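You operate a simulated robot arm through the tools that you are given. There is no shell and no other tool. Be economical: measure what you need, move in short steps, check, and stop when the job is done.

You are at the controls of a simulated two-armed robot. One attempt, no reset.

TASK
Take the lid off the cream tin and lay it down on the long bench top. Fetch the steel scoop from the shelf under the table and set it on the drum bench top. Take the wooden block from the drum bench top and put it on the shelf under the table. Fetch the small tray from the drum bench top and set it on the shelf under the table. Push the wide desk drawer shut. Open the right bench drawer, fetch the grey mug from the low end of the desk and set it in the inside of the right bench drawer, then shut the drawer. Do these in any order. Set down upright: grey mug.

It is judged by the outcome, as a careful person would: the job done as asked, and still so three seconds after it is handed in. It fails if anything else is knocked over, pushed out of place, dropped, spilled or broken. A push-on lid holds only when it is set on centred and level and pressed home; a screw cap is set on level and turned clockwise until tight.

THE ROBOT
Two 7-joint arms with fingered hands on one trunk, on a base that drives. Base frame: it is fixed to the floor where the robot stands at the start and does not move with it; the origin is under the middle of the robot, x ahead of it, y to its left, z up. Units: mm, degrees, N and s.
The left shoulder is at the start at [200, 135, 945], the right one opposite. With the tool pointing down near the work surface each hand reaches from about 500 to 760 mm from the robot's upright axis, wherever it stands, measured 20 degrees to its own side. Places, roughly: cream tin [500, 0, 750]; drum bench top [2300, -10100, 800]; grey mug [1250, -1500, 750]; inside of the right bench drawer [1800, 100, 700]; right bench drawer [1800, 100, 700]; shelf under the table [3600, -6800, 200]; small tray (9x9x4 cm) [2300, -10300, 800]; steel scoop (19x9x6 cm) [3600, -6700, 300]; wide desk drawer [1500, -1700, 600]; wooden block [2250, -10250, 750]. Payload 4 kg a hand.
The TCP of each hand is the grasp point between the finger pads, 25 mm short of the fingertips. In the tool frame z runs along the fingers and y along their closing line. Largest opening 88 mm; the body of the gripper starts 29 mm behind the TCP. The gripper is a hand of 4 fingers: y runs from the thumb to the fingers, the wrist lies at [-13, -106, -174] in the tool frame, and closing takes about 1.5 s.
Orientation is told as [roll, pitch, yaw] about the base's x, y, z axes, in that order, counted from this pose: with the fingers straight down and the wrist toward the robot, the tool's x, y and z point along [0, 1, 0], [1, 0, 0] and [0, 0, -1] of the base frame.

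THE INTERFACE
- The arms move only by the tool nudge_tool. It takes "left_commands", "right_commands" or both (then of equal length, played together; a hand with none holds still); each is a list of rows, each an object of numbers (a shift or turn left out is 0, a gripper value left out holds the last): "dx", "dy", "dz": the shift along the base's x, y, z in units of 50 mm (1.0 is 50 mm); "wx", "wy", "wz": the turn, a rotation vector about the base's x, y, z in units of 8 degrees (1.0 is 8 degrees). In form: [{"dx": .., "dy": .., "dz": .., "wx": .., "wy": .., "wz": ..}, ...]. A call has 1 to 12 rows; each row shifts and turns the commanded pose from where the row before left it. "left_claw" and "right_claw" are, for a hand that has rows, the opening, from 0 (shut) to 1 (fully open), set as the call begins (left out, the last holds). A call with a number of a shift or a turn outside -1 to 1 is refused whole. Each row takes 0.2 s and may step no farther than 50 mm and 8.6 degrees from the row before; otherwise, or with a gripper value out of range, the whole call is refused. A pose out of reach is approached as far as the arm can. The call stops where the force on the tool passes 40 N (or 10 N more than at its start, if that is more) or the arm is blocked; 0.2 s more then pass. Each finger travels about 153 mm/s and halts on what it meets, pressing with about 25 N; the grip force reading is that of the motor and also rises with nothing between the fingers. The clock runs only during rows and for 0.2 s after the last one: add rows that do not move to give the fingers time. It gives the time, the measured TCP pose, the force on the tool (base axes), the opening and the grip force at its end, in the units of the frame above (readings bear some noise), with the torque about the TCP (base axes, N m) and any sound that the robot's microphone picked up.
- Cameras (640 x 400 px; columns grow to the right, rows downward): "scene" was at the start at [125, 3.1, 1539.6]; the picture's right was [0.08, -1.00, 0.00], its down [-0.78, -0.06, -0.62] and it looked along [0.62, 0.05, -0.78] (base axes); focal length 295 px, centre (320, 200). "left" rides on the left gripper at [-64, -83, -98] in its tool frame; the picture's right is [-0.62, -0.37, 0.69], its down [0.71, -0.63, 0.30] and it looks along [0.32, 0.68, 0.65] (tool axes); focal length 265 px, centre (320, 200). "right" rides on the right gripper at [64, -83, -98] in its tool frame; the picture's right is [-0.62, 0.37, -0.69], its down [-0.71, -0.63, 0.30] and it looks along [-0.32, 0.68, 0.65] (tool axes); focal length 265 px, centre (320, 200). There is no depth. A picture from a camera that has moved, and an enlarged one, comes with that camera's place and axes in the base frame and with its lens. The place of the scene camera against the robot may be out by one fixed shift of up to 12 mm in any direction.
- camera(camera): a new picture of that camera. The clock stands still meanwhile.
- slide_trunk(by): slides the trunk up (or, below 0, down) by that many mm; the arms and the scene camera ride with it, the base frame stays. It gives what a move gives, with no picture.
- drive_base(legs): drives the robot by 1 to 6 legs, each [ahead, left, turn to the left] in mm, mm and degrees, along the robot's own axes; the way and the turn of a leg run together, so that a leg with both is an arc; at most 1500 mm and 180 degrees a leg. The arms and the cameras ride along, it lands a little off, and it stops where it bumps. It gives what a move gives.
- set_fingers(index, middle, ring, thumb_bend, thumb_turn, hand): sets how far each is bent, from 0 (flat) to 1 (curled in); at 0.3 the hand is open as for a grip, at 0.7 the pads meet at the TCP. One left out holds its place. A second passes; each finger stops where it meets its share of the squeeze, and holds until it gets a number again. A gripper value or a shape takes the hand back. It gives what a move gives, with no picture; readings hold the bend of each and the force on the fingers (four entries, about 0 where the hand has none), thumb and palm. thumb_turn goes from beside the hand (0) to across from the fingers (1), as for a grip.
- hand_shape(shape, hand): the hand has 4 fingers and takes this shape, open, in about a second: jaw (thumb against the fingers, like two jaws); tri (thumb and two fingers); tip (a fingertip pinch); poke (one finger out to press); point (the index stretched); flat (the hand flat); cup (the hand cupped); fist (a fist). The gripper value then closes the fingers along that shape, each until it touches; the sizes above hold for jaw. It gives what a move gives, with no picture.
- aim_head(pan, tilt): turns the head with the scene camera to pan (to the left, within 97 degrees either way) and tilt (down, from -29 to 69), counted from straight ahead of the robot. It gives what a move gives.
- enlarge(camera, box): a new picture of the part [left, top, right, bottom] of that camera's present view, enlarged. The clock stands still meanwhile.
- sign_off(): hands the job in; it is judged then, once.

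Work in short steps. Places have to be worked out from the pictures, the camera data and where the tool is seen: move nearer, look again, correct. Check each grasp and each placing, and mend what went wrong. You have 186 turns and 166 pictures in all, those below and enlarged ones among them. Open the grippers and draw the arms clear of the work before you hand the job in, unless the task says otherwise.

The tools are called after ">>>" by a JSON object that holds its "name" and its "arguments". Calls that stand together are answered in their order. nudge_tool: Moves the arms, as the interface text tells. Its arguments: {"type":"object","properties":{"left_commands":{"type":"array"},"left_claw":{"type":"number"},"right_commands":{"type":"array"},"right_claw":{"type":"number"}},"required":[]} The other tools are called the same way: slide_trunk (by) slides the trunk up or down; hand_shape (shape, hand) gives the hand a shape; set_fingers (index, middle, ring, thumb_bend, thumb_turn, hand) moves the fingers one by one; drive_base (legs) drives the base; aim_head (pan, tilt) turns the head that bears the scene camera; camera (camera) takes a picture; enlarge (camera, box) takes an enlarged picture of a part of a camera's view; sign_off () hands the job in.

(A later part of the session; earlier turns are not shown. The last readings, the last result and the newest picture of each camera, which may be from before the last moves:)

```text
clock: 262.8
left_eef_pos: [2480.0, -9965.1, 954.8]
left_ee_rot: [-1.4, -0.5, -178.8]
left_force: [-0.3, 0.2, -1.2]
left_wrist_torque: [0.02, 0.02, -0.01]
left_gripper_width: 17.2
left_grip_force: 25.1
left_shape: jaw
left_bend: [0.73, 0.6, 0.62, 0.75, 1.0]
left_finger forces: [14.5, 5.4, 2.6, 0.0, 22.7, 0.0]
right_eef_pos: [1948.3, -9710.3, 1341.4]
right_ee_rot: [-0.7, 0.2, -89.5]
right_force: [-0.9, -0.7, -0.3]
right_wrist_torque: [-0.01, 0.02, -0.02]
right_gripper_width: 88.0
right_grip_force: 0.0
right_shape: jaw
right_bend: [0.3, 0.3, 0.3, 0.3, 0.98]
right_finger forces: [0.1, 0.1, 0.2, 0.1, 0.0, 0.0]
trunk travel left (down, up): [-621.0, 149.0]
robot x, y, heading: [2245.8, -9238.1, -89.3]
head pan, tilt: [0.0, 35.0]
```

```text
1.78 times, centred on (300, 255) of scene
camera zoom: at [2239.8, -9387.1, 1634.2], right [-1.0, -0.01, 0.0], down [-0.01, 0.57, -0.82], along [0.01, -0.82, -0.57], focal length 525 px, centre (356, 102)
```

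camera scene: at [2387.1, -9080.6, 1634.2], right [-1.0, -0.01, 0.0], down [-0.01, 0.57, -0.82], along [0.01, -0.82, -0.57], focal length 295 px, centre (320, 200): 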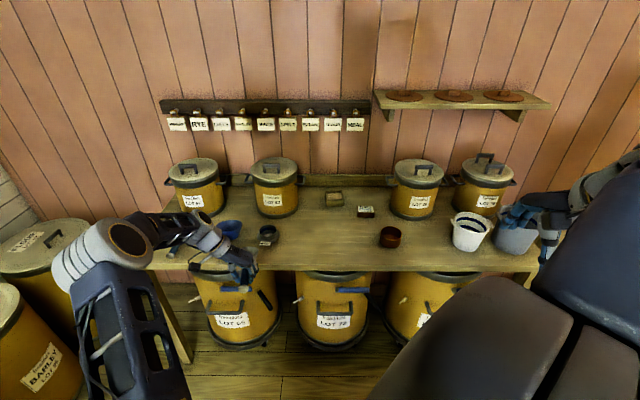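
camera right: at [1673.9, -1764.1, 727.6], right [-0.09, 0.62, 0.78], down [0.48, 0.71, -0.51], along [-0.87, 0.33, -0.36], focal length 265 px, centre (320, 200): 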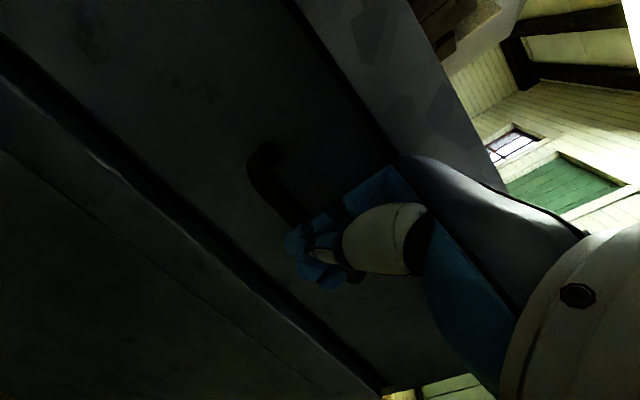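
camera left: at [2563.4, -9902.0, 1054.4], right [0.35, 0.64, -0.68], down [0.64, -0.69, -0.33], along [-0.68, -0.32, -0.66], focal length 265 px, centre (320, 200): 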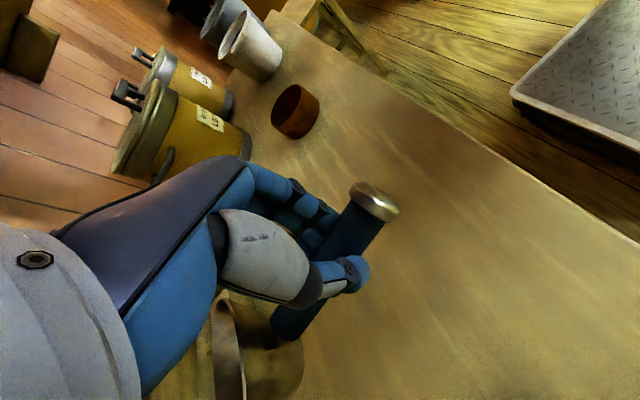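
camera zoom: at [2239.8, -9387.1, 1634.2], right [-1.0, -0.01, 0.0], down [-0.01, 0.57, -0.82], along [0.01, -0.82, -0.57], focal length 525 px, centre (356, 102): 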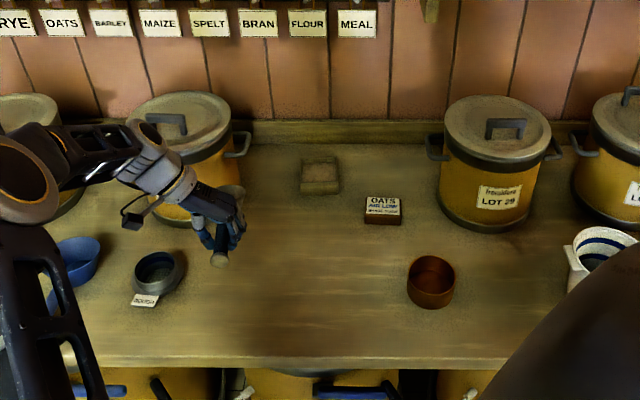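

The spot below is clear. I shift 25 mm and lower the scoop toward the bench.

>>> {"name": "nudge_tool", "arguments": {"left_commands": [{"dx": -0.5}, {"dz": -0.7}, {"dz": -0.7}, {"dz": -0.4}, {}]}}

>>> {"name": "camera", "arguments": {"camera": "left"}}

```text
clock: 264.0
left_eef_pos: [2455.0, -9967.2, 865.5]
left_ee_rot: [-1.4, -0.3, -178.8]
left_force: [0.4, 0.5, -0.7]
left_wrist_torque: [0.08, 0.04, 0.02]
left_gripper_width: 17.6
left_grip_force: 25.5
left_shape: jaw
left_bend: [0.73, 0.6, 0.63, 0.75, 1.0]
left_finger forces: [14.6, 5.3, 2.5, 0.0, 22.8, 0.0]
right_eef_pos: [1947.4, -9709.8, 1342.3]
right_ee_rot: [-0.8, 0.2, -89.5]
right_force: [-0.4, 0.4, 0.2]
right_wrist_torque: [-0.03, 0.01, 0.0]
right_gripper_width: 87.8
right_grip_force: 0.1
right_shape: jaw
right_bend: [0.3, 0.3, 0.3, 0.3, 0.98]
right_finger forces: [0.0, 0.0, 0.0, 0.0, 0.0, 0.1]
trunk travel left (down, up): [-621.0, 149.0]
robot x, y, heading: [2244.9, -9236.2, -89.4]
head pan, tilt: [0.0, 35.0]
```

```text
52 pictures are left
camera left: at [2537.9, -9903.4, 965.3], right [0.35, 0.64, -0.68], down [0.64, -0.69, -0.33], along [-0.68, -0.32, -0.66], focal length 265 px, centre (320, 200)
```

left: 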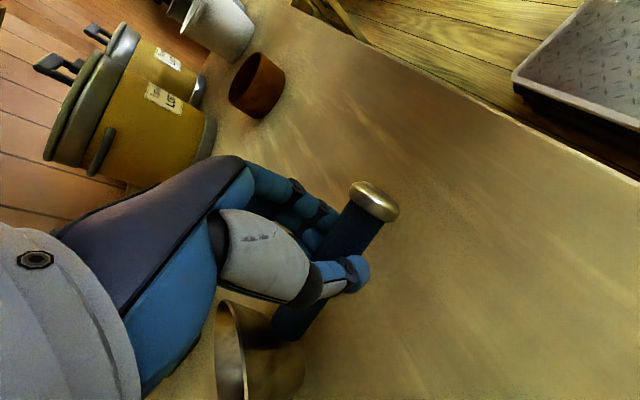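

Still some height left. Lowering in 10 mm rows until contact.

>>> {"name": "nudge_tool", "arguments": {"left_commands": [{"dz": -0.2}, {"dz": -0.2}, {"dz": -0.2}, {}]}}

>>> {"name": "nudge_tool", "arguments": {"left_commands": [{"dz": -0.1}, {"dz": -0.1}, {}]}}

>>> {"name": "camera", "arguments": {"camera": "left"}}

```text
clock: 265.0
left_eef_pos: [2455.6, -9967.3, 836.2]
left_ee_rot: [-1.3, -0.4, -178.8]
left_force: [0.4, 1.1, 2.2]
left_wrist_torque: [-0.06, 0.02, -0.08]
left_gripper_width: 17.0
left_grip_force: 25.0
left_shape: jaw
left_bend: [0.73, 0.6, 0.62, 0.75, 1.0]
left_finger forces: [13.9, 5.9, 4.2, 0.0, 23.2, 0.0]
right_eef_pos: [1948.4, -9709.3, 1341.5]
right_ee_rot: [-0.8, 0.3, -89.5]
right_force: [0.7, -0.8, 0.5]
right_wrist_torque: [-0.01, 0.01, 0.0]
right_gripper_width: 88.0
right_grip_force: 0.1
right_shape: jaw
right_bend: [0.3, 0.3, 0.3, 0.3, 0.98]
right_finger forces: [0.0, 0.0, 0.0, 0.1, 0.0, 0.1]
trunk travel left (down, up): [-621.0, 149.0]
robot x, y, heading: [2248.2, -9236.4, -89.4]
head pan, tilt: [0.0, 35.0]
```

```text
clock: 265.8
left_eef_pos: [2455.4, -9966.4, 824.6]
left_ee_rot: [-1.4, -0.3, -178.7]
left_force: [1.3, -1.1, 11.6]
left_wrist_torque: [0.04, 0.05, -0.03]
left_gripper_width: 19.1
left_grip_force: 25.1
left_shape: jaw
left_bend: [0.74, 0.61, 0.63, 0.78, 1.0]
left_finger forces: [18.6, 3.6, 1.9, 0.0, 20.5, 0.0]
right_eef_pos: [1947.7, -9709.4, 1340.5]
right_ee_rot: [-0.7, 0.1, -89.5]
right_force: [-0.2, 0.0, 0.1]
right_wrist_torque: [-0.01, 0.0, -0.06]
right_gripper_width: 87.7
right_grip_force: 0.1
right_shape: jaw
right_bend: [0.3, 0.3, 0.3, 0.3, 0.98]
right_finger forces: [0.0, 0.0, 0.1, 0.0, 0.0, 0.0]
trunk travel left (down, up): [-621.0, 149.0]
robot x, y, heading: [2252.1, -9236.4, -89.4]
head pan, tilt: [0.0, 35.0]
```

```text
51 pictures are left
camera left: at [2538.3, -9901.7, 924.1], right [0.35, 0.64, -0.68], down [0.64, -0.69, -0.32], along [-0.68, -0.32, -0.66], focal length 265 px, centre (320, 200)
```

left: 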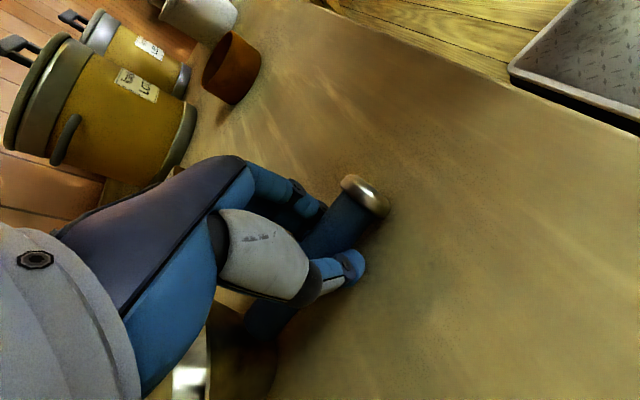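

Scoop rests on the bench. Opening the hand and lifting straight up.

>>> {"name": "nudge_tool", "arguments": {"left_claw": 0.5, "left_commands": [{}, {}, {}, {}]}}

>>> {"name": "nudge_tool", "arguments": {"left_claw": 1.0, "left_commands": [{}, {}, {"dz": 0.3}, {"dz": 0.5}, {"dz": 0.8}, {"dz": 0.8}, {"dz": 0.8}, {}]}}

>>> {"name": "camera", "arguments": {"camera": "left"}}

>>> {"name": "enlarge", "arguments": {"camera": "scene", "box": [120, 150, 480, 360]}}

```text
clock: 266.8
left_eef_pos: [2455.7, -9965.9, 824.8]
left_ee_rot: [-1.4, -0.5, -178.9]
left_force: [-0.9, 0.0, 5.3]
left_wrist_torque: [0.05, -0.06, -0.02]
left_gripper_width: 42.0
left_grip_force: 0.0
left_shape: jaw
left_bend: [0.74, 0.45, 0.41, 0.72, 1.0]
left_finger forces: [0.0, 1.3, 0.0, 0.0, 4.2, 0.0]
right_eef_pos: [1947.8, -9709.3, 1341.8]
right_ee_rot: [-0.6, 0.2, -89.5]
right_force: [0.5, 0.5, 0.3]
right_wrist_torque: [0.02, 0.02, 0.0]
right_gripper_width: 87.8
right_grip_force: 0.0
right_shape: jaw
right_bend: [0.3, 0.3, 0.3, 0.3, 0.98]
right_finger forces: [0.0, 0.1, 0.0, 0.0, 0.0, 0.0]
trunk travel left (down, up): [-621.0, 149.0]
robot x, y, heading: [2249.4, -9238.6, -89.3]
head pan, tilt: [0.0, 35.0]
```

```text
clock: 268.6
left_eef_pos: [2454.6, -9966.2, 984.9]
left_ee_rot: [-1.4, -0.3, -178.8]
left_force: [-0.6, -0.4, -0.3]
left_wrist_torque: [-0.03, -0.03, 0.01]
left_gripper_width: 87.8
left_grip_force: 0.1
left_shape: jaw
left_bend: [0.3, 0.3, 0.3, 0.3, 0.98]
left_finger forces: [0.0, 0.0, 0.1, 0.0, 0.0, 0.0]
right_eef_pos: [1948.7, -9709.9, 1340.7]
right_ee_rot: [-0.8, 0.2, -89.5]
right_force: [-1.3, 0.0, -0.2]
right_wrist_torque: [0.0, 0.01, 0.02]
right_gripper_width: 87.6
right_grip_force: 0.1
right_shape: jaw
right_bend: [0.3, 0.3, 0.3, 0.3, 0.98]
right_finger forces: [0.1, 0.0, 0.1, 0.1, 0.0, 0.0]
trunk travel left (down, up): [-621.0, 149.0]
robot x, y, heading: [2249.4, -9237.5, -89.7]
head pan, tilt: [0.0, 35.0]
```

```text
50 pictures are left
camera left: at [2538.3, -9901.6, 1084.2], right [0.35, 0.64, -0.68], down [0.64, -0.69, -0.33], along [-0.68, -0.32, -0.66], focal length 265 px, centre (320, 200)
```

left: 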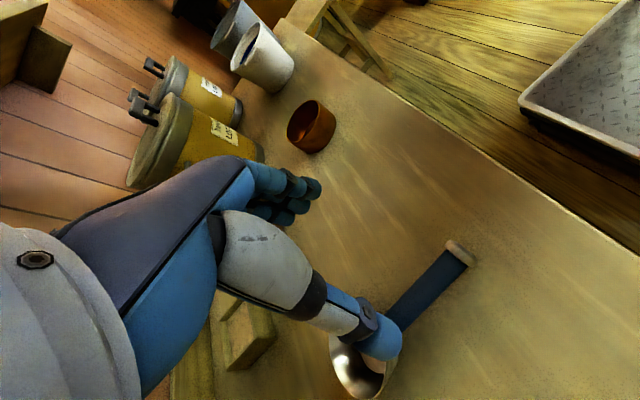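

```text
1.78 times, centred on (300, 255) of scene
camera zoom: at [2239.9, -9387.1, 1634.2], right [-1.0, -0.01, 0.0], down [-0.01, 0.57, -0.82], along [0.01, -0.82, -0.57], focal length 525 px, centre (356, 102)
```

zoom: 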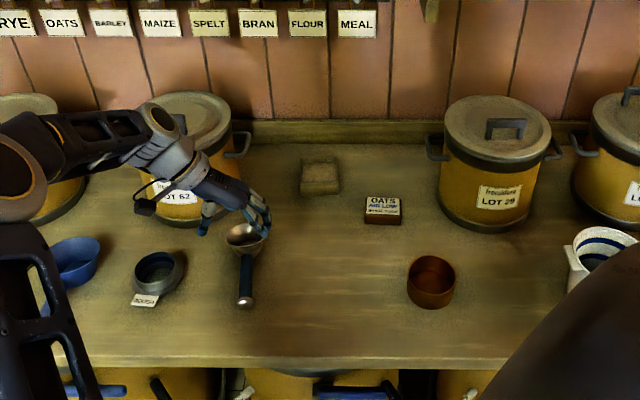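

Scoop placed well. Next, both hands: I bring the left hand back to its normal yaw and retracted, and the right hand forward and down for the block.

>>> {"name": "nudge_tool", "arguments": {"left_commands": [{"wz": 0.94, "dy": 0.35, "dz": 0.3}, {"wz": 0.94, "dy": 0.35, "dz": 0.3}, {"wz": 0.94, "dy": 0.35, "dz": 0.3}, {"wz": 0.94, "dy": 0.35, "dz": 0.3}, {"wz": 0.94, "dy": 0.35, "dz": 0.3}, {"wz": 0.94, "dy": 0.35, "dz": 0.3}, {"wz": 0.94, "dy": 0.35, "dz": 0.3}, {"wz": 0.94, "dy": 0.35, "dz": 0.3}, {"wz": 0.94, "dy": 0.35, "dz": 0.3}, {"wz": 0.94, "dy": 0.35, "dz": 0.3}, {"wz": 0.94, "dy": 0.35, "dz": 0.3}, {"wz": 0.8, "dy": 0.35, "dz": 0.3}], "right_commands": [{"dx": 0.2, "dy": -0.3, "dz": -0.6}, {"dx": 0.2, "dy": -0.3, "dz": -0.6}, {"dx": 0.2, "dy": -0.3, "dz": -0.6}, {"dx": 0.2, "dy": -0.3, "dz": -0.6}, {"dx": 0.2, "dy": -0.3, "dz": -0.6}, {"dx": 0.2, "dy": -0.3, "dz": -0.6}, {"dx": 0.2, "dy": -0.3, "dz": -0.6}, {"dx": 0.2, "dy": -0.3, "dz": -0.6}, {"dx": 0.2, "dy": -0.3, "dz": -0.6}, {"dx": 0.2, "dy": -0.3, "dz": -0.6}, {"dx": 0.2, "dy": -0.3, "dz": -0.6}, {"dx": 0.2, "dy": -0.3, "dz": -0.6}]}}

>>> {"name": "drive_base", "arguments": {"legs": [[0, 110, 0]]}}

>>> {"name": "camera", "arguments": {"camera": "scene"}}

>>> {"name": "camera", "arguments": {"camera": "right"}}

```text
clock: 271.2
left_eef_pos: [2450.8, -9764.5, 1147.0]
left_ee_rot: [-2.8, 1.9, -97.4]
left_force: [0.1, -0.1, 1.3]
left_wrist_torque: [0.04, 0.02, -0.02]
left_gripper_width: 87.9
left_grip_force: 0.0
left_shape: jaw
left_bend: [0.3, 0.3, 0.3, 0.3, 0.98]
left_finger forces: [0.0, 0.1, 0.0, 0.1, 0.0, 0.0]
left hand out of reach, approached as far as the arm can: row 11, 12
right_eef_pos: [2065.0, -9887.0, 981.8]
right_ee_rot: [-0.8, 0.2, -89.5]
right_force: [0.3, -0.4, 0.0]
right_wrist_torque: [0.02, -0.04, 0.0]
right_gripper_width: 88.0
right_grip_force: 0.0
right_shape: jaw
right_bend: [0.3, 0.3, 0.3, 0.3, 0.98]
right_finger forces: [0.0, 0.1, 0.1, 0.1, 0.0, 0.0]
trunk travel left (down, up): [-621.0, 149.0]
robot x, y, heading: [2250.9, -9237.6, -89.6]
head pan, tilt: [0.0, 35.0]
```

```text
clock: 272.4
left_eef_pos: [2561.2, -9764.7, 1146.6]
left_ee_rot: [-2.9, 1.8, -97.6]
left_force: [0.4, 0.0, 0.4]
left_wrist_torque: [0.01, -0.01, -0.01]
left_gripper_width: 88.2
left_grip_force: 0.0
left_shape: jaw
left_bend: [0.3, 0.3, 0.3, 0.3, 0.98]
left_finger forces: [0.0, 0.0, 0.1, 0.0, 0.1, 0.0]
right_eef_pos: [2177.4, -9887.8, 981.7]
right_ee_rot: [-0.7, 0.1, -89.7]
right_force: [0.2, 0.3, -0.9]
right_wrist_torque: [-0.01, 0.01, -0.02]
right_gripper_width: 87.7
right_grip_force: 0.0
right_shape: jaw
right_bend: [0.3, 0.3, 0.3, 0.3, 0.98]
right_finger forces: [0.0, 0.0, 0.0, 0.1, 0.0, 0.0]
trunk travel left (down, up): [-621.0, 149.0]
robot x, y, heading: [2358.9, -9234.0, -89.5]
head pan, tilt: [0.0, 35.0]
```

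```text
48 pictures are left
camera scene: at [2351.0, -9386.0, 1634.2], right [-1.0, -0.01, 0.0], down [-0.01, 0.57, -0.82], along [0.01, -0.82, -0.57], focal length 295 px, centre (320, 200)
```

scene: 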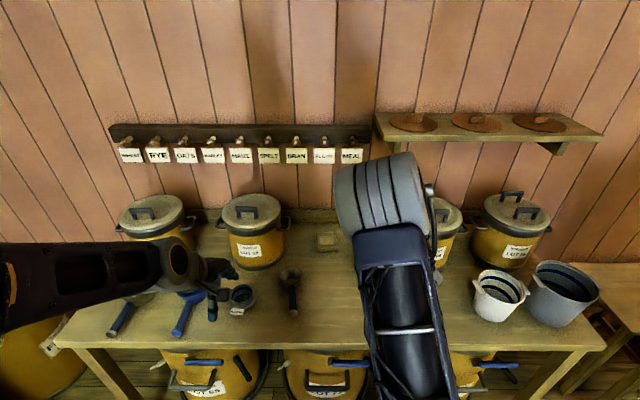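

```text
47 pictures are left
camera right: at [2242.1, -9802.8, 1079.9], right [-0.61, -0.38, 0.7], down [-0.72, 0.63, -0.29], along [-0.33, -0.68, -0.65], focal length 265 px, centre (320, 200)
```

right: 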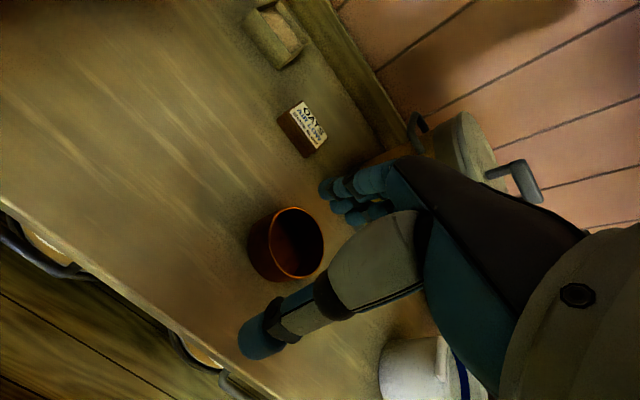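

Block located near (2197,-10157). I drive ahead 190 mm and move the right hand over it for a closer look.

>>> {"name": "drive_base", "arguments": {"legs": [[190, 0, 0]]}}

>>> {"name": "nudge_tool", "arguments": {"right_commands": [{"dy": -0.8, "dz": -0.4}, {"dx": 0.3, "dy": -0.2, "dz": -0.6}, {}]}}

>>> {"name": "camera", "arguments": {"camera": "right"}}

```text
clock: 273.9
left_eef_pos: [2563.2, -9954.6, 1145.7]
left_ee_rot: [-2.8, 1.9, -97.4]
left_force: [0.2, 0.2, 0.2]
left_wrist_torque: [-0.01, -0.03, 0.0]
left_gripper_width: 87.9
left_grip_force: 0.1
left_shape: jaw
left_bend: [0.3, 0.3, 0.3, 0.3, 0.98]
left_finger forces: [0.0, 0.0, 0.0, 0.1, 0.1, 0.0]
right_eef_pos: [2178.8, -10077.3, 981.4]
right_ee_rot: [-0.7, 0.1, -89.5]
right_force: [0.5, 0.0, 0.2]
right_wrist_torque: [0.0, 0.0, 0.0]
right_gripper_width: 88.1
right_grip_force: 0.2
right_shape: jaw
right_bend: [0.3, 0.3, 0.3, 0.3, 0.98]
right_finger forces: [0.0, 0.1, 0.0, 0.0, 0.0, 0.0]
trunk travel left (down, up): [-621.0, 149.0]
robot x, y, heading: [2362.1, -9424.2, -89.5]
head pan, tilt: [0.0, 35.0]
```

```text
clock: 274.8
left_eef_pos: [2564.1, -9954.4, 1145.6]
left_ee_rot: [-2.8, 1.8, -97.3]
left_force: [0.4, -0.2, -0.4]
left_wrist_torque: [0.02, 0.0, -0.02]
left_gripper_width: 87.6
left_grip_force: 0.2
left_shape: jaw
left_bend: [0.3, 0.3, 0.3, 0.3, 0.98]
left_finger forces: [0.0, 0.0, 0.0, 0.1, 0.1, 0.0]
right_eef_pos: [2194.8, -10128.7, 932.8]
right_ee_rot: [-0.7, 0.2, -89.5]
right_force: [0.2, -0.4, 0.1]
right_wrist_torque: [-0.02, -0.02, 0.0]
right_gripper_width: 87.9
right_grip_force: 0.0
right_shape: jaw
right_bend: [0.3, 0.3, 0.3, 0.3, 0.98]
right_finger forces: [0.0, 0.1, 0.0, 0.0, 0.0, 0.0]
trunk travel left (down, up): [-621.0, 149.0]
robot x, y, heading: [2360.5, -9419.3, -89.5]
head pan, tilt: [0.0, 35.0]
```

```text
46 pictures are left
camera right: at [2259.5, -10044.1, 1030.5], right [-0.61, -0.38, 0.7], down [-0.72, 0.62, -0.29], along [-0.33, -0.68, -0.65], focal length 265 px, centre (320, 200)
```

right: 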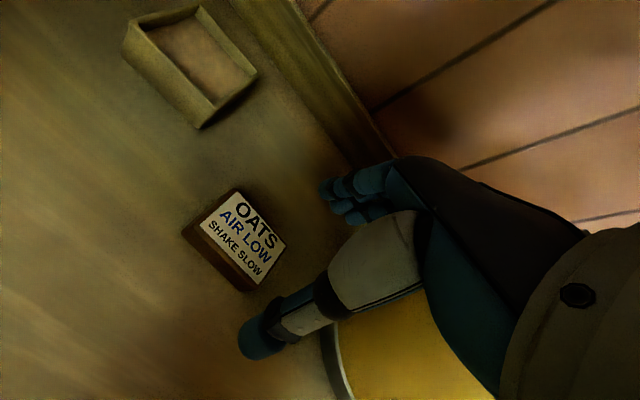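

Block top centre: (2198,-10159,819), aligned with the axes. I drive 40 mm nearer, align and lower around it.

>>> {"name": "drive_base", "arguments": {"legs": [[40, 0, 0]]}}

>>> {"name": "nudge_tool", "arguments": {"right_commands": [{"dx": 0.06, "dy": 0.2, "dz": -0.5}, {"dz": -0.6}, {"dz": -0.6}, {}]}}

>>> {"name": "camera", "arguments": {"camera": "right"}}

```text
clock: 275.6
left_eef_pos: [2564.9, -9994.1, 1147.2]
left_ee_rot: [-2.8, 1.8, -97.4]
left_force: [-0.6, 0.0, 0.0]
left_wrist_torque: [0.01, 0.02, -0.05]
left_gripper_width: 87.9
left_grip_force: 0.1
left_shape: jaw
left_bend: [0.3, 0.3, 0.3, 0.3, 0.98]
left_finger forces: [0.1, 0.1, 0.0, 0.1, 0.0, 0.0]
right_eef_pos: [2195.2, -10168.9, 931.5]
right_ee_rot: [-0.7, 0.2, -89.5]
right_force: [0.1, -0.1, 0.2]
right_wrist_torque: [-0.06, 0.03, -0.02]
right_gripper_width: 87.6
right_grip_force: 0.0
right_shape: jaw
right_bend: [0.3, 0.3, 0.3, 0.3, 0.98]
right_finger forces: [0.0, 0.0, 0.0, 0.0, 0.0, 0.0]
trunk travel left (down, up): [-621.0, 149.0]
robot x, y, heading: [2362.6, -9467.9, -89.3]
head pan, tilt: [0.0, 35.0]
```

```text
clock: 276.6
left_eef_pos: [2563.7, -9995.6, 1145.8]
left_ee_rot: [-2.9, 1.8, -97.4]
left_force: [0.1, -0.4, 0.5]
left_wrist_torque: [0.06, -0.02, -0.03]
left_gripper_width: 87.8
left_grip_force: 0.1
left_shape: jaw
left_bend: [0.3, 0.3, 0.3, 0.3, 0.98]
left_finger forces: [0.0, 0.0, 0.0, 0.0, 0.1, 0.0]
right_eef_pos: [2199.0, -10158.9, 845.3]
right_ee_rot: [-0.7, 0.2, -89.6]
right_force: [-0.6, -0.2, -0.2]
right_wrist_torque: [0.04, 0.0, -0.02]
right_gripper_width: 87.8
right_grip_force: 0.0
right_shape: jaw
right_bend: [0.3, 0.3, 0.3, 0.3, 0.98]
right_finger forces: [0.0, 0.0, 0.0, 0.1, 0.0, 0.0]
trunk travel left (down, up): [-621.0, 149.0]
robot x, y, heading: [2364.1, -9466.1, -89.6]
head pan, tilt: [0.0, 35.0]
```

```text
45 pictures are left
camera right: at [2263.5, -10075.1, 944.5], right [-0.61, -0.38, 0.7], down [-0.72, 0.63, -0.29], along [-0.33, -0.68, -0.65], focal length 265 px, centre (320, 200)
```

right: 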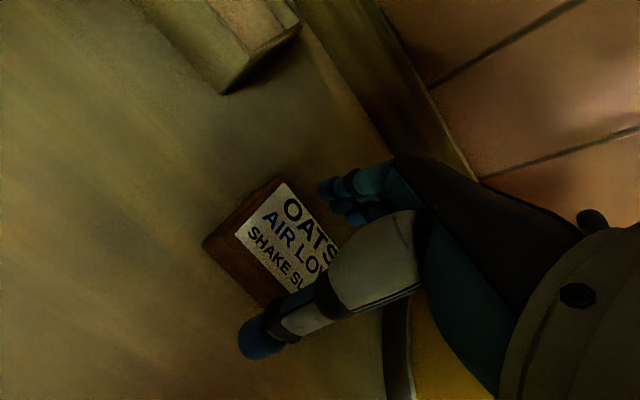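

The block sits centrally below. Lowering 20 mm and closing.

>>> {"name": "nudge_tool", "arguments": {"right_commands": [{"dz": -0.2}, {"dz": -0.2}, {}]}}

>>> {"name": "nudge_tool", "arguments": {"right_claw": 0.2, "right_commands": [{}, {}, {}, {}, {}, {}]}}

>>> {"name": "camera", "arguments": {"camera": "right"}}

```text
clock: 277.4
left_eef_pos: [2565.0, -9993.3, 1145.1]
left_ee_rot: [-2.8, 1.8, -97.3]
left_force: [0.3, -0.1, 0.6]
left_wrist_torque: [0.02, 0.03, 0.02]
left_gripper_width: 87.5
left_grip_force: 0.1
left_shape: jaw
left_bend: [0.3, 0.3, 0.3, 0.3, 0.98]
left_finger forces: [0.0, 0.0, 0.0, 0.0, 0.0, 0.0]
right_eef_pos: [2198.3, -10160.2, 827.7]
right_ee_rot: [-0.8, 0.2, -89.5]
right_force: [0.2, -0.2, -0.2]
right_wrist_torque: [-0.01, 0.01, 0.01]
right_gripper_width: 87.7
right_grip_force: 0.1
right_shape: jaw
right_bend: [0.3, 0.3, 0.3, 0.3, 0.98]
right_finger forces: [0.1, 0.0, 0.0, 0.1, 0.1, 0.0]
trunk travel left (down, up): [-621.0, 149.0]
robot x, y, heading: [2364.7, -9468.1, -89.7]
head pan, tilt: [0.0, 35.0]
```

```text
clock: 278.8
left_eef_pos: [2563.9, -9996.1, 1146.3]
left_ee_rot: [-2.7, 1.8, -97.5]
left_force: [0.0, 0.7, 1.0]
left_wrist_torque: [0.0, -0.01, 0.0]
left_gripper_width: 88.0
left_grip_force: 0.1
left_shape: jaw
left_bend: [0.3, 0.3, 0.3, 0.3, 0.98]
left_finger forces: [0.0, 0.1, 0.1, 0.0, 0.0, 0.1]
right_eef_pos: [2197.2, -10159.1, 826.1]
right_ee_rot: [-0.8, 0.2, -89.5]
right_force: [-0.1, -0.2, -0.2]
right_wrist_torque: [0.0, 0.02, -0.03]
right_gripper_width: 47.9
right_grip_force: 25.0
right_shape: jaw
right_bend: [0.74, 0.44, 0.41, 0.67, 1.0]
right_finger forces: [12.8, 7.2, 3.1, 0.0, 22.7, 0.1]
trunk travel left (down, up): [-621.0, 149.0]
robot x, y, heading: [2364.2, -9462.1, -89.5]
head pan, tilt: [0.0, 35.0]
```

```text
44 pictures are left
camera right: at [2263.1, -10075.7, 924.8], right [-0.61, -0.38, 0.7], down [-0.72, 0.63, -0.29], along [-0.33, -0.68, -0.65], focal length 265 px, centre (320, 200)
```

right: 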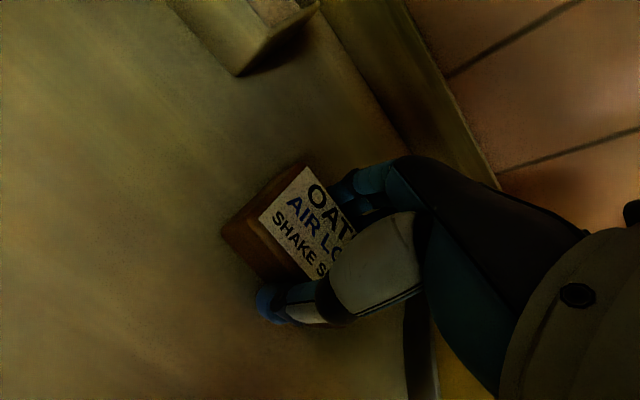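

Block gripped. Lifting 130 mm and checking; then I'll get the tray with the left hand.

>>> {"name": "nudge_tool", "arguments": {"right_commands": [{"dz": 0.3}, {"dz": 0.8}, {"dz": 0.8}, {"dz": 0.8}, {"dy": 0.8}, {"dy": 0.8}, {}]}}

>>> {"name": "camera", "arguments": {"camera": "right"}}

```text
clock: 280.4
left_eef_pos: [2564.6, -9995.5, 1145.7]
left_ee_rot: [-2.9, 1.8, -97.5]
left_force: [-1.6, -0.3, -0.6]
left_wrist_torque: [-0.01, 0.01, 0.03]
left_gripper_width: 87.6
left_grip_force: 0.1
left_shape: jaw
left_bend: [0.3, 0.3, 0.3, 0.3, 0.98]
left_finger forces: [0.0, 0.1, 0.0, 0.1, 0.0, 0.1]
right_eef_pos: [2196.4, -10076.3, 961.6]
right_ee_rot: [-0.7, 0.2, -89.5]
right_force: [0.0, 0.1, -1.4]
right_wrist_torque: [0.02, -0.03, 0.0]
right_gripper_width: 47.8
right_grip_force: 25.1
right_shape: jaw
right_bend: [0.74, 0.44, 0.41, 0.67, 1.0]
right_finger forces: [12.7, 7.1, 3.1, 0.0, 23.0, 0.1]
trunk travel left (down, up): [-621.0, 149.0]
robot x, y, heading: [2361.9, -9465.3, -89.7]
head pan, tilt: [0.0, 35.0]
```

```text
43 pictures are left
camera right: at [2261.7, -9992.3, 1059.2], right [-0.61, -0.38, 0.7], down [-0.72, 0.62, -0.29], along [-0.33, -0.68, -0.65], focal length 265 px, centre (320, 200)
```

right: 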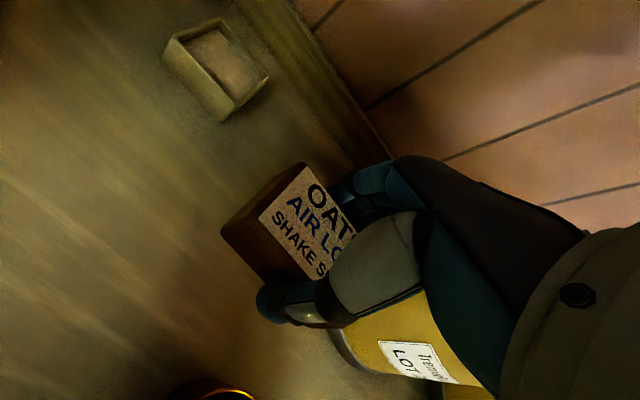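

Block held. I retract and raise the right hand, shift the robot right so the left hand can reach the tray (≈(2345,-10259)).

>>> {"name": "nudge_tool", "arguments": {"right_commands": [{"dy": 0.65, "dz": 0.6}, {"dy": 0.65, "dz": 0.6}, {"dy": 0.65, "dz": 0.6}, {"dy": 0.65, "dz": 0.6}, {"dy": 0.65, "dz": 0.6}, {}], "left_commands": [{"dz": 0.3}, {"wz": 0.93, "dz": 0.3}, {}, {}, {}, {}]}}

>>> {"name": "drive_base", "arguments": {"legs": [[0, -155, 0]]}}

>>> {"name": "nudge_tool", "arguments": {"left_commands": [{"dx": -0.6, "dy": -0.7, "dz": -0.3}, {"dx": -0.6, "dy": -0.7, "dz": -0.3}, {"dx": -0.1, "dy": -0.7, "dz": -0.6}, {"dz": -0.8}, {"dz": -0.8}, {"dz": -0.5}, {}]}}

>>> {"name": "camera", "arguments": {"camera": "left"}}

```text
clock: 281.8
left_eef_pos: [2564.4, -9996.4, 1176.0]
left_ee_rot: [-2.8, 2.0, -90.0]
left_force: [0.4, 0.4, -0.7]
left_wrist_torque: [-0.04, -0.02, -0.02]
left_gripper_width: 88.1
left_grip_force: 0.1
left_shape: jaw
left_bend: [0.3, 0.3, 0.3, 0.3, 0.98]
left_finger forces: [0.0, 0.0, 0.0, 0.1, 0.0, 0.1]
right_eef_pos: [2180.0, -9989.3, 1136.3]
right_ee_rot: [-0.7, 0.4, -89.5]
right_force: [1.2, 1.1, -0.9]
right_wrist_torque: [0.0, 0.02, 0.01]
right_gripper_width: 47.7
right_grip_force: 24.9
right_shape: jaw
right_bend: [0.74, 0.44, 0.41, 0.67, 1.0]
right_finger forces: [12.6, 7.0, 3.1, 0.1, 22.8, 0.1]
right hand out of reach, approached as far as the arm can: row 2, 3, 4, 5
trunk travel left (down, up): [-621.0, 149.0]
robot x, y, heading: [2363.3, -9465.6, -89.8]
head pan, tilt: [0.0, 35.0]
```

```text
clock: 283.2
left_eef_pos: [2408.0, -9997.4, 1174.4]
left_ee_rot: [-2.7, 1.9, -89.9]
left_force: [0.2, 0.3, -0.5]
left_wrist_torque: [-0.01, 0.0, -0.03]
left_gripper_width: 87.9
left_grip_force: 0.1
left_shape: jaw
left_bend: [0.3, 0.3, 0.3, 0.3, 0.98]
left_finger forces: [0.0, 0.0, 0.1, 0.0, 0.0, 0.0]
right_eef_pos: [2023.8, -9992.6, 1136.4]
right_ee_rot: [-0.8, 0.4, -89.3]
right_force: [0.2, 0.1, -0.5]
right_wrist_torque: [0.01, 0.01, 0.01]
right_gripper_width: 47.8
right_grip_force: 25.4
right_shape: jaw
right_bend: [0.74, 0.44, 0.41, 0.67, 0.99]
right_finger forces: [12.7, 6.9, 3.1, 0.0, 22.8, 0.0]
trunk travel left (down, up): [-621.0, 149.0]
robot x, y, heading: [2203.4, -9470.6, -89.5]
head pan, tilt: [0.0, 35.0]
```

```text
clock: 284.8
left_eef_pos: [2341.6, -10100.3, 1009.0]
left_ee_rot: [-2.8, 1.7, -90.0]
left_force: [-0.1, 0.4, 0.3]
left_wrist_torque: [-0.03, 0.0, -0.01]
left_gripper_width: 88.1
left_grip_force: 0.1
left_shape: jaw
left_bend: [0.3, 0.3, 0.3, 0.3, 0.98]
left_finger forces: [0.1, 0.0, 0.1, 0.0, 0.0, 0.0]
right_eef_pos: [2022.5, -9992.6, 1136.6]
right_ee_rot: [-0.7, 0.5, -89.3]
right_force: [0.0, -1.0, -0.5]
right_wrist_torque: [-0.02, 0.0, 0.0]
right_gripper_width: 47.9
right_grip_force: 24.8
right_shape: jaw
right_bend: [0.74, 0.44, 0.41, 0.67, 0.99]
right_finger forces: [12.8, 7.0, 3.0, 0.1, 22.8, 0.0]
trunk travel left (down, up): [-621.0, 149.0]
robot x, y, heading: [2203.4, -9470.9, -89.8]
head pan, tilt: [0.0, 35.0]
```

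```text
42 pictures are left
camera left: at [2282.8, -10020.6, 1113.6], right [-0.65, 0.39, -0.65], down [0.7, 0.64, -0.32], along [0.29, -0.66, -0.69], focal length 265 px, centre (320, 200)
```

left: 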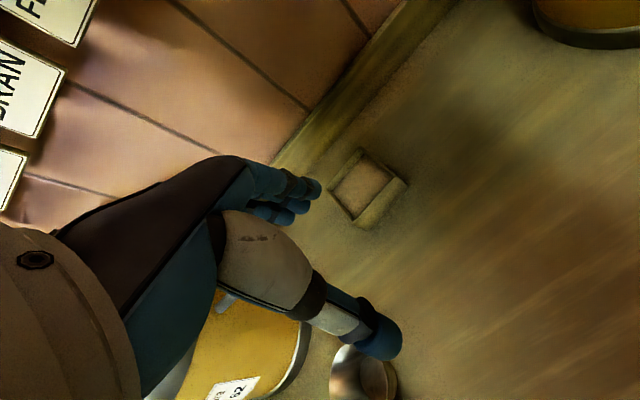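

Tray confirmed at (2343,-10260). I go 30 mm nearer and bring the left hand over its near wall.

>>> {"name": "drive_base", "arguments": {"legs": [[28, 0, 0]]}}

>>> {"name": "nudge_tool", "arguments": {"left_commands": [{"dy": -0.8}, {"dy": -0.9}, {"dz": -0.8}, {"dz": -0.8}, {"dz": -0.8}, {}]}}

>>> {"name": "camera", "arguments": {"camera": "left"}}

```text
clock: 285.6
left_eef_pos: [2342.6, -10129.2, 1009.2]
left_ee_rot: [-2.8, 1.8, -90.0]
left_force: [0.3, -0.5, 0.0]
left_wrist_torque: [-0.02, 0.0, -0.01]
left_gripper_width: 87.9
left_grip_force: 0.0
left_shape: jaw
left_bend: [0.3, 0.3, 0.3, 0.3, 0.98]
left_finger forces: [0.0, 0.0, 0.0, 0.0, 0.0, 0.0]
right_eef_pos: [2022.7, -10021.0, 1135.4]
right_ee_rot: [-0.7, 0.3, -89.4]
right_force: [-0.4, -0.7, 0.3]
right_wrist_torque: [0.01, -0.01, 0.0]
right_gripper_width: 47.6
right_grip_force: 25.4
right_shape: jaw
right_bend: [0.74, 0.44, 0.41, 0.67, 0.99]
right_finger forces: [12.6, 7.0, 3.1, 0.1, 22.8, 0.0]
trunk travel left (down, up): [-621.0, 149.0]
robot x, y, heading: [2205.7, -9495.6, -89.1]
head pan, tilt: [0.0, 35.0]
```

```text
clock: 287.1
left_eef_pos: [2343.4, -10212.9, 889.0]
left_ee_rot: [-2.7, 1.8, -89.9]
left_force: [0.7, 0.8, 0.5]
left_wrist_torque: [0.02, 0.02, -0.01]
left_gripper_width: 87.9
left_grip_force: 0.1
left_shape: jaw
left_bend: [0.3, 0.3, 0.3, 0.3, 0.98]
left_finger forces: [0.1, 0.1, 0.0, 0.0, 0.1, 0.0]
right_eef_pos: [2023.2, -10019.9, 1136.3]
right_ee_rot: [-0.7, 0.4, -89.3]
right_force: [0.0, 0.5, -0.2]
right_wrist_torque: [-0.03, -0.04, -0.03]
right_gripper_width: 47.7
right_grip_force: 25.7
right_shape: jaw
right_bend: [0.74, 0.44, 0.41, 0.67, 0.99]
right_finger forces: [12.7, 7.0, 3.1, 0.0, 22.8, 0.0]
trunk travel left (down, up): [-621.0, 149.0]
robot x, y, heading: [2206.3, -9494.6, -89.4]
head pan, tilt: [0.0, 35.0]
```

```text
41 pictures are left
camera left: at [2283.8, -10133.4, 993.6], right [-0.65, 0.39, -0.65], down [0.7, 0.64, -0.32], along [0.29, -0.66, -0.69], focal length 265 px, centre (320, 200)
```

left: 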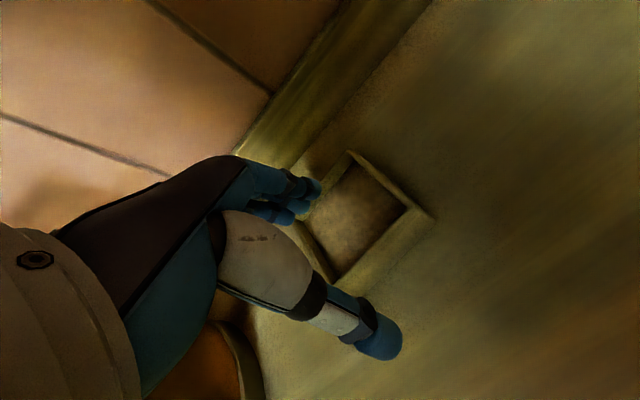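

Near wall at y≈-10218, x-centre ≈2333. I shift 10 mm and lower so the fingers go inside and the thumb outside.

>>> {"name": "nudge_tool", "arguments": {"left_commands": [{"dx": -0.2, "dz": -0.2}, {"dz": -0.3}, {"dz": -0.3}, {}]}}

>>> {"name": "camera", "arguments": {"camera": "left"}}

```text
clock: 288.1
left_eef_pos: [2333.5, -10212.7, 849.7]
left_ee_rot: [-2.8, 1.7, -89.9]
left_force: [-0.1, 0.3, 0.0]
left_wrist_torque: [-0.03, -0.01, -0.01]
left_gripper_width: 88.0
left_grip_force: 0.1
left_shape: jaw
left_bend: [0.3, 0.3, 0.3, 0.3, 0.98]
left_finger forces: [0.0, 0.0, 0.0, 0.0, 0.1, 0.0]
right_eef_pos: [2023.3, -10020.1, 1134.9]
right_ee_rot: [-0.7, 0.4, -89.4]
right_force: [0.9, -0.9, -0.7]
right_wrist_torque: [-0.01, -0.01, -0.01]
right_gripper_width: 47.4
right_grip_force: 24.6
right_shape: jaw
right_bend: [0.74, 0.44, 0.41, 0.67, 0.99]
right_finger forces: [12.7, 7.0, 3.1, 0.0, 22.8, 0.0]
trunk travel left (down, up): [-621.0, 149.0]
robot x, y, heading: [2208.7, -9497.3, -89.2]
head pan, tilt: [0.0, 35.0]
```

```text
40 pictures are left
camera left: at [2273.6, -10132.9, 954.2], right [-0.65, 0.39, -0.65], down [0.7, 0.64, -0.32], along [0.29, -0.66, -0.69], focal length 265 px, centre (320, 200)
```

left: 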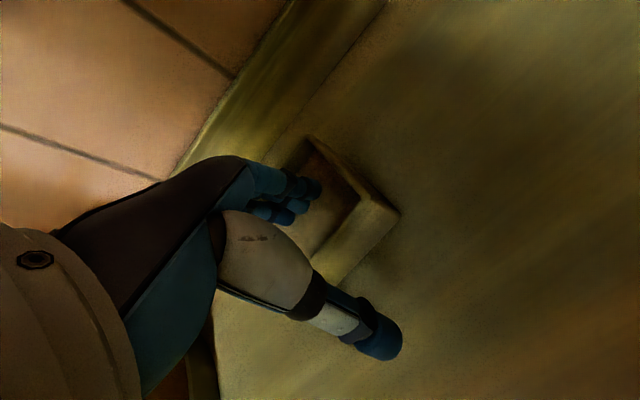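

Fingers are over the inside, thumb outside. Lower 16 mm more and close on the wall.

>>> {"name": "nudge_tool", "arguments": {"left_commands": [{"dz": -0.16}, {"dz": -0.16}, {}]}}

>>> {"name": "nudge_tool", "arguments": {"left_claw": 0.0, "left_commands": [{}, {}, {}, {}, {}, {}, {}]}}

>>> {"name": "camera", "arguments": {"camera": "left"}}

```text
clock: 288.9
left_eef_pos: [2333.6, -10214.4, 833.4]
left_ee_rot: [-2.8, 1.8, -89.9]
left_force: [-0.7, -1.2, 1.1]
left_wrist_torque: [0.0, -0.01, 0.02]
left_gripper_width: 87.7
left_grip_force: 0.0
left_shape: jaw
left_bend: [0.3, 0.3, 0.3, 0.3, 0.98]
left_finger forces: [0.0, 0.0, 0.0, 0.0, 0.0, 0.0]
right_eef_pos: [2024.5, -10020.6, 1135.5]
right_ee_rot: [-0.7, 0.5, -89.5]
right_force: [-0.2, -0.2, -1.1]
right_wrist_torque: [0.03, 0.01, 0.0]
right_gripper_width: 47.7
right_grip_force: 24.5
right_shape: jaw
right_bend: [0.74, 0.44, 0.41, 0.67, 0.99]
right_finger forces: [12.7, 7.0, 3.2, 0.0, 22.9, 0.1]
trunk travel left (down, up): [-621.0, 149.0]
robot x, y, heading: [2205.8, -9498.2, -89.2]
head pan, tilt: [0.0, 35.0]
```

```text
clock: 290.4
left_eef_pos: [2333.0, -10214.2, 833.9]
left_ee_rot: [-2.8, 1.9, -90.0]
left_force: [-0.5, -1.0, -0.7]
left_wrist_torque: [-0.04, 0.01, -0.03]
left_gripper_width: 0.9
left_grip_force: 25.2
left_shape: jaw
left_bend: [0.71, 0.71, 0.7, 0.68, 1.0]
left_finger forces: [13.1, 5.8, 3.1, 0.0, 22.1, 0.0]
right_eef_pos: [2023.0, -10021.0, 1135.3]
right_ee_rot: [-0.8, 0.5, -89.4]
right_force: [0.1, -0.2, -0.4]
right_wrist_torque: [0.0, 0.01, 0.0]
right_gripper_width: 47.7
right_grip_force: 24.9
right_shape: jaw
right_bend: [0.74, 0.44, 0.41, 0.67, 0.99]
right_finger forces: [12.6, 7.0, 3.1, 0.1, 22.7, 0.1]
trunk travel left (down, up): [-621.0, 149.0]
robot x, y, heading: [2205.6, -9495.6, -89.3]
head pan, tilt: [0.0, 35.0]
```

```text
39 pictures are left
camera left: at [2273.2, -10133.4, 938.2], right [-0.65, 0.39, -0.65], down [0.7, 0.64, -0.32], along [0.29, -0.66, -0.69], focal length 265 px, centre (320, 200)
```

left: 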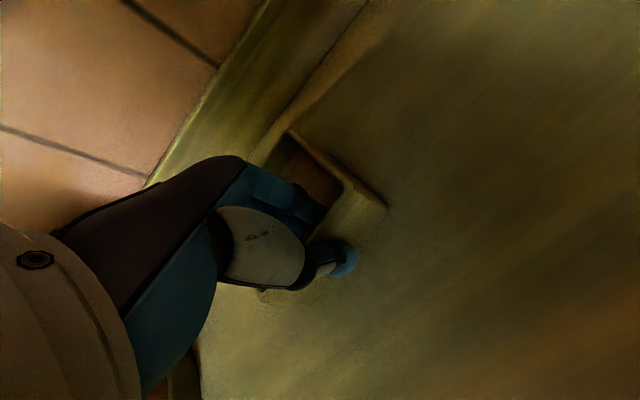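

Forces suggest the wall is pinched. Lift 60 mm and check.

>>> {"name": "nudge_tool", "arguments": {"left_commands": [{"dz": 0.3}, {"dz": 0.5}, {"dz": 0.6}, {}]}}

>>> {"name": "camera", "arguments": {"camera": "left"}}

```text
clock: 291.4
left_eef_pos: [2332.6, -10213.6, 904.0]
left_ee_rot: [-2.9, 1.9, -89.8]
left_force: [-0.2, 0.2, -1.7]
left_wrist_torque: [0.05, -0.01, 0.01]
left_gripper_width: 0.7
left_grip_force: 24.7
left_shape: jaw
left_bend: [0.71, 0.71, 0.7, 0.7, 1.0]
left_finger forces: [16.6, 5.2, 2.5, 0.0, 23.8, 0.0]
right_eef_pos: [2025.5, -10019.9, 1136.2]
right_ee_rot: [-0.7, 0.3, -89.5]
right_force: [0.7, 1.0, -0.2]
right_wrist_torque: [-0.01, 0.01, -0.01]
right_gripper_width: 47.7
right_grip_force: 24.9
right_shape: jaw
right_bend: [0.74, 0.44, 0.41, 0.67, 0.99]
right_finger forces: [12.7, 6.9, 3.1, 0.1, 22.8, 0.1]
trunk travel left (down, up): [-621.0, 149.0]
robot x, y, heading: [2205.6, -9496.3, -89.4]
head pan, tilt: [0.0, 35.0]
```

```text
38 pictures are left
camera left: at [2273.2, -10132.8, 1007.7], right [-0.65, 0.39, -0.65], down [0.7, 0.64, -0.32], along [0.29, -0.66, -0.69], focal length 265 px, centre (320, 200)
```

left: 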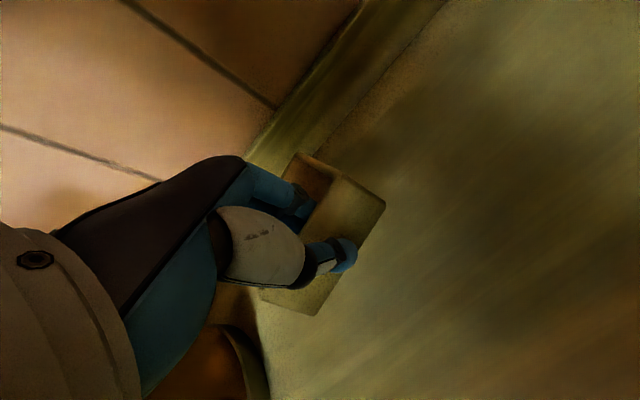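

The tray is lifted, tilted a bit but held. I raise it more, back away, turn to heading 0 and travel back to the table.

>>> {"name": "nudge_tool", "arguments": {"left_commands": [{"dz": 0.6}, {"dz": 0.6}, {"dz": 0.6}, {}]}}

>>> {"name": "drive_base", "arguments": {"legs": [[-500, 0, 0], [0, 0, 89.3], [100, 1200, 0], [50, 950, 0]]}}

>>> {"name": "aim_head", "arguments": {"pan": 0, "tilt": 35}}

>>> {"name": "camera", "arguments": {"camera": "scene"}}

```text
clock: 292.4
left_eef_pos: [2331.9, -10215.2, 994.9]
left_ee_rot: [-2.8, 2.0, -90.0]
left_force: [0.5, 0.5, -0.9]
left_wrist_torque: [0.06, 0.07, -0.01]
left_gripper_width: 1.0
left_grip_force: 25.0
left_shape: jaw
left_bend: [0.71, 0.71, 0.7, 0.7, 1.0]
left_finger forces: [16.5, 5.2, 2.5, 0.0, 23.8, 0.0]
right_eef_pos: [2025.2, -10021.1, 1136.5]
right_ee_rot: [-0.7, 0.5, -89.4]
right_force: [0.0, 0.8, -0.5]
right_wrist_torque: [-0.03, 0.03, 0.02]
right_gripper_width: 47.4
right_grip_force: 24.9
right_shape: jaw
right_bend: [0.74, 0.44, 0.41, 0.67, 0.99]
right_finger forces: [12.6, 7.0, 3.2, 0.1, 22.9, 0.1]
trunk travel left (down, up): [-621.0, 149.0]
robot x, y, heading: [2204.0, -9494.9, -89.3]
head pan, tilt: [0.0, 35.0]
```

```text
clock: 309.5
left_eef_pos: [3070.5, -6728.7, 994.0]
left_ee_rot: [-2.8, 1.9, -1.5]
left_force: [-0.4, -0.6, -1.7]
left_wrist_torque: [-0.03, 0.1, 0.0]
left_gripper_width: 0.8
left_grip_force: 24.9
left_shape: jaw
left_bend: [0.71, 0.71, 0.7, 0.7, 1.0]
left_finger forces: [16.1, 4.9, 2.4, 0.0, 23.1, 0.0]
right_eef_pos: [2866.4, -7031.9, 1136.0]
right_ee_rot: [-0.8, 0.4, -1.1]
right_force: [0.4, 0.8, -0.4]
right_wrist_torque: [-0.04, 0.03, 0.02]
right_gripper_width: 47.3
right_grip_force: 24.8
right_shape: jaw
right_bend: [0.74, 0.44, 0.41, 0.67, 0.99]
right_finger forces: [12.5, 6.8, 3.1, 0.0, 22.6, 0.1]
trunk travel left (down, up): [-621.0, 149.0]
robot x, y, heading: [2348.4, -6834.8, -1.1]
head pan, tilt: [0.0, 35.0]
```

```text
clock: 310.1
left_eef_pos: [3069.5, -6728.7, 993.2]
left_ee_rot: [-2.8, 1.9, -1.7]
left_force: [-0.3, -0.4, -1.7]
left_wrist_torque: [-0.03, 0.01, -0.02]
left_gripper_width: 0.9
left_grip_force: 24.9
left_shape: jaw
left_bend: [0.71, 0.71, 0.7, 0.7, 1.0]
left_finger forces: [16.1, 4.9, 2.5, 0.1, 23.1, 0.1]
right_eef_pos: [2867.3, -7031.8, 1136.6]
right_ee_rot: [-0.7, 0.4, -1.0]
right_force: [-0.2, -0.2, -1.3]
right_wrist_torque: [-0.01, -0.01, -0.02]
right_gripper_width: 47.3
right_grip_force: 25.1
right_shape: jaw
right_bend: [0.74, 0.44, 0.41, 0.67, 0.99]
right_finger forces: [12.6, 6.9, 3.1, 0.0, 22.6, 0.1]
trunk travel left (down, up): [-621.0, 149.0]
robot x, y, heading: [2348.7, -6838.4, -1.3]
head pan, tilt: [0.0, 35.0]
```

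```text
37 pictures are left
camera scene: at [2485.5, -6840.7, 1634.2], right [-0.02, -1.0, 0.0], down [-0.57, 0.01, -0.82], along [0.82, -0.02, -0.57], focal length 295 px, centre (320, 200)
```

scene: 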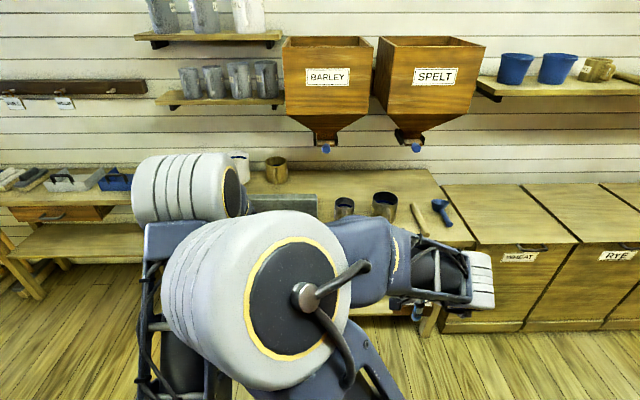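

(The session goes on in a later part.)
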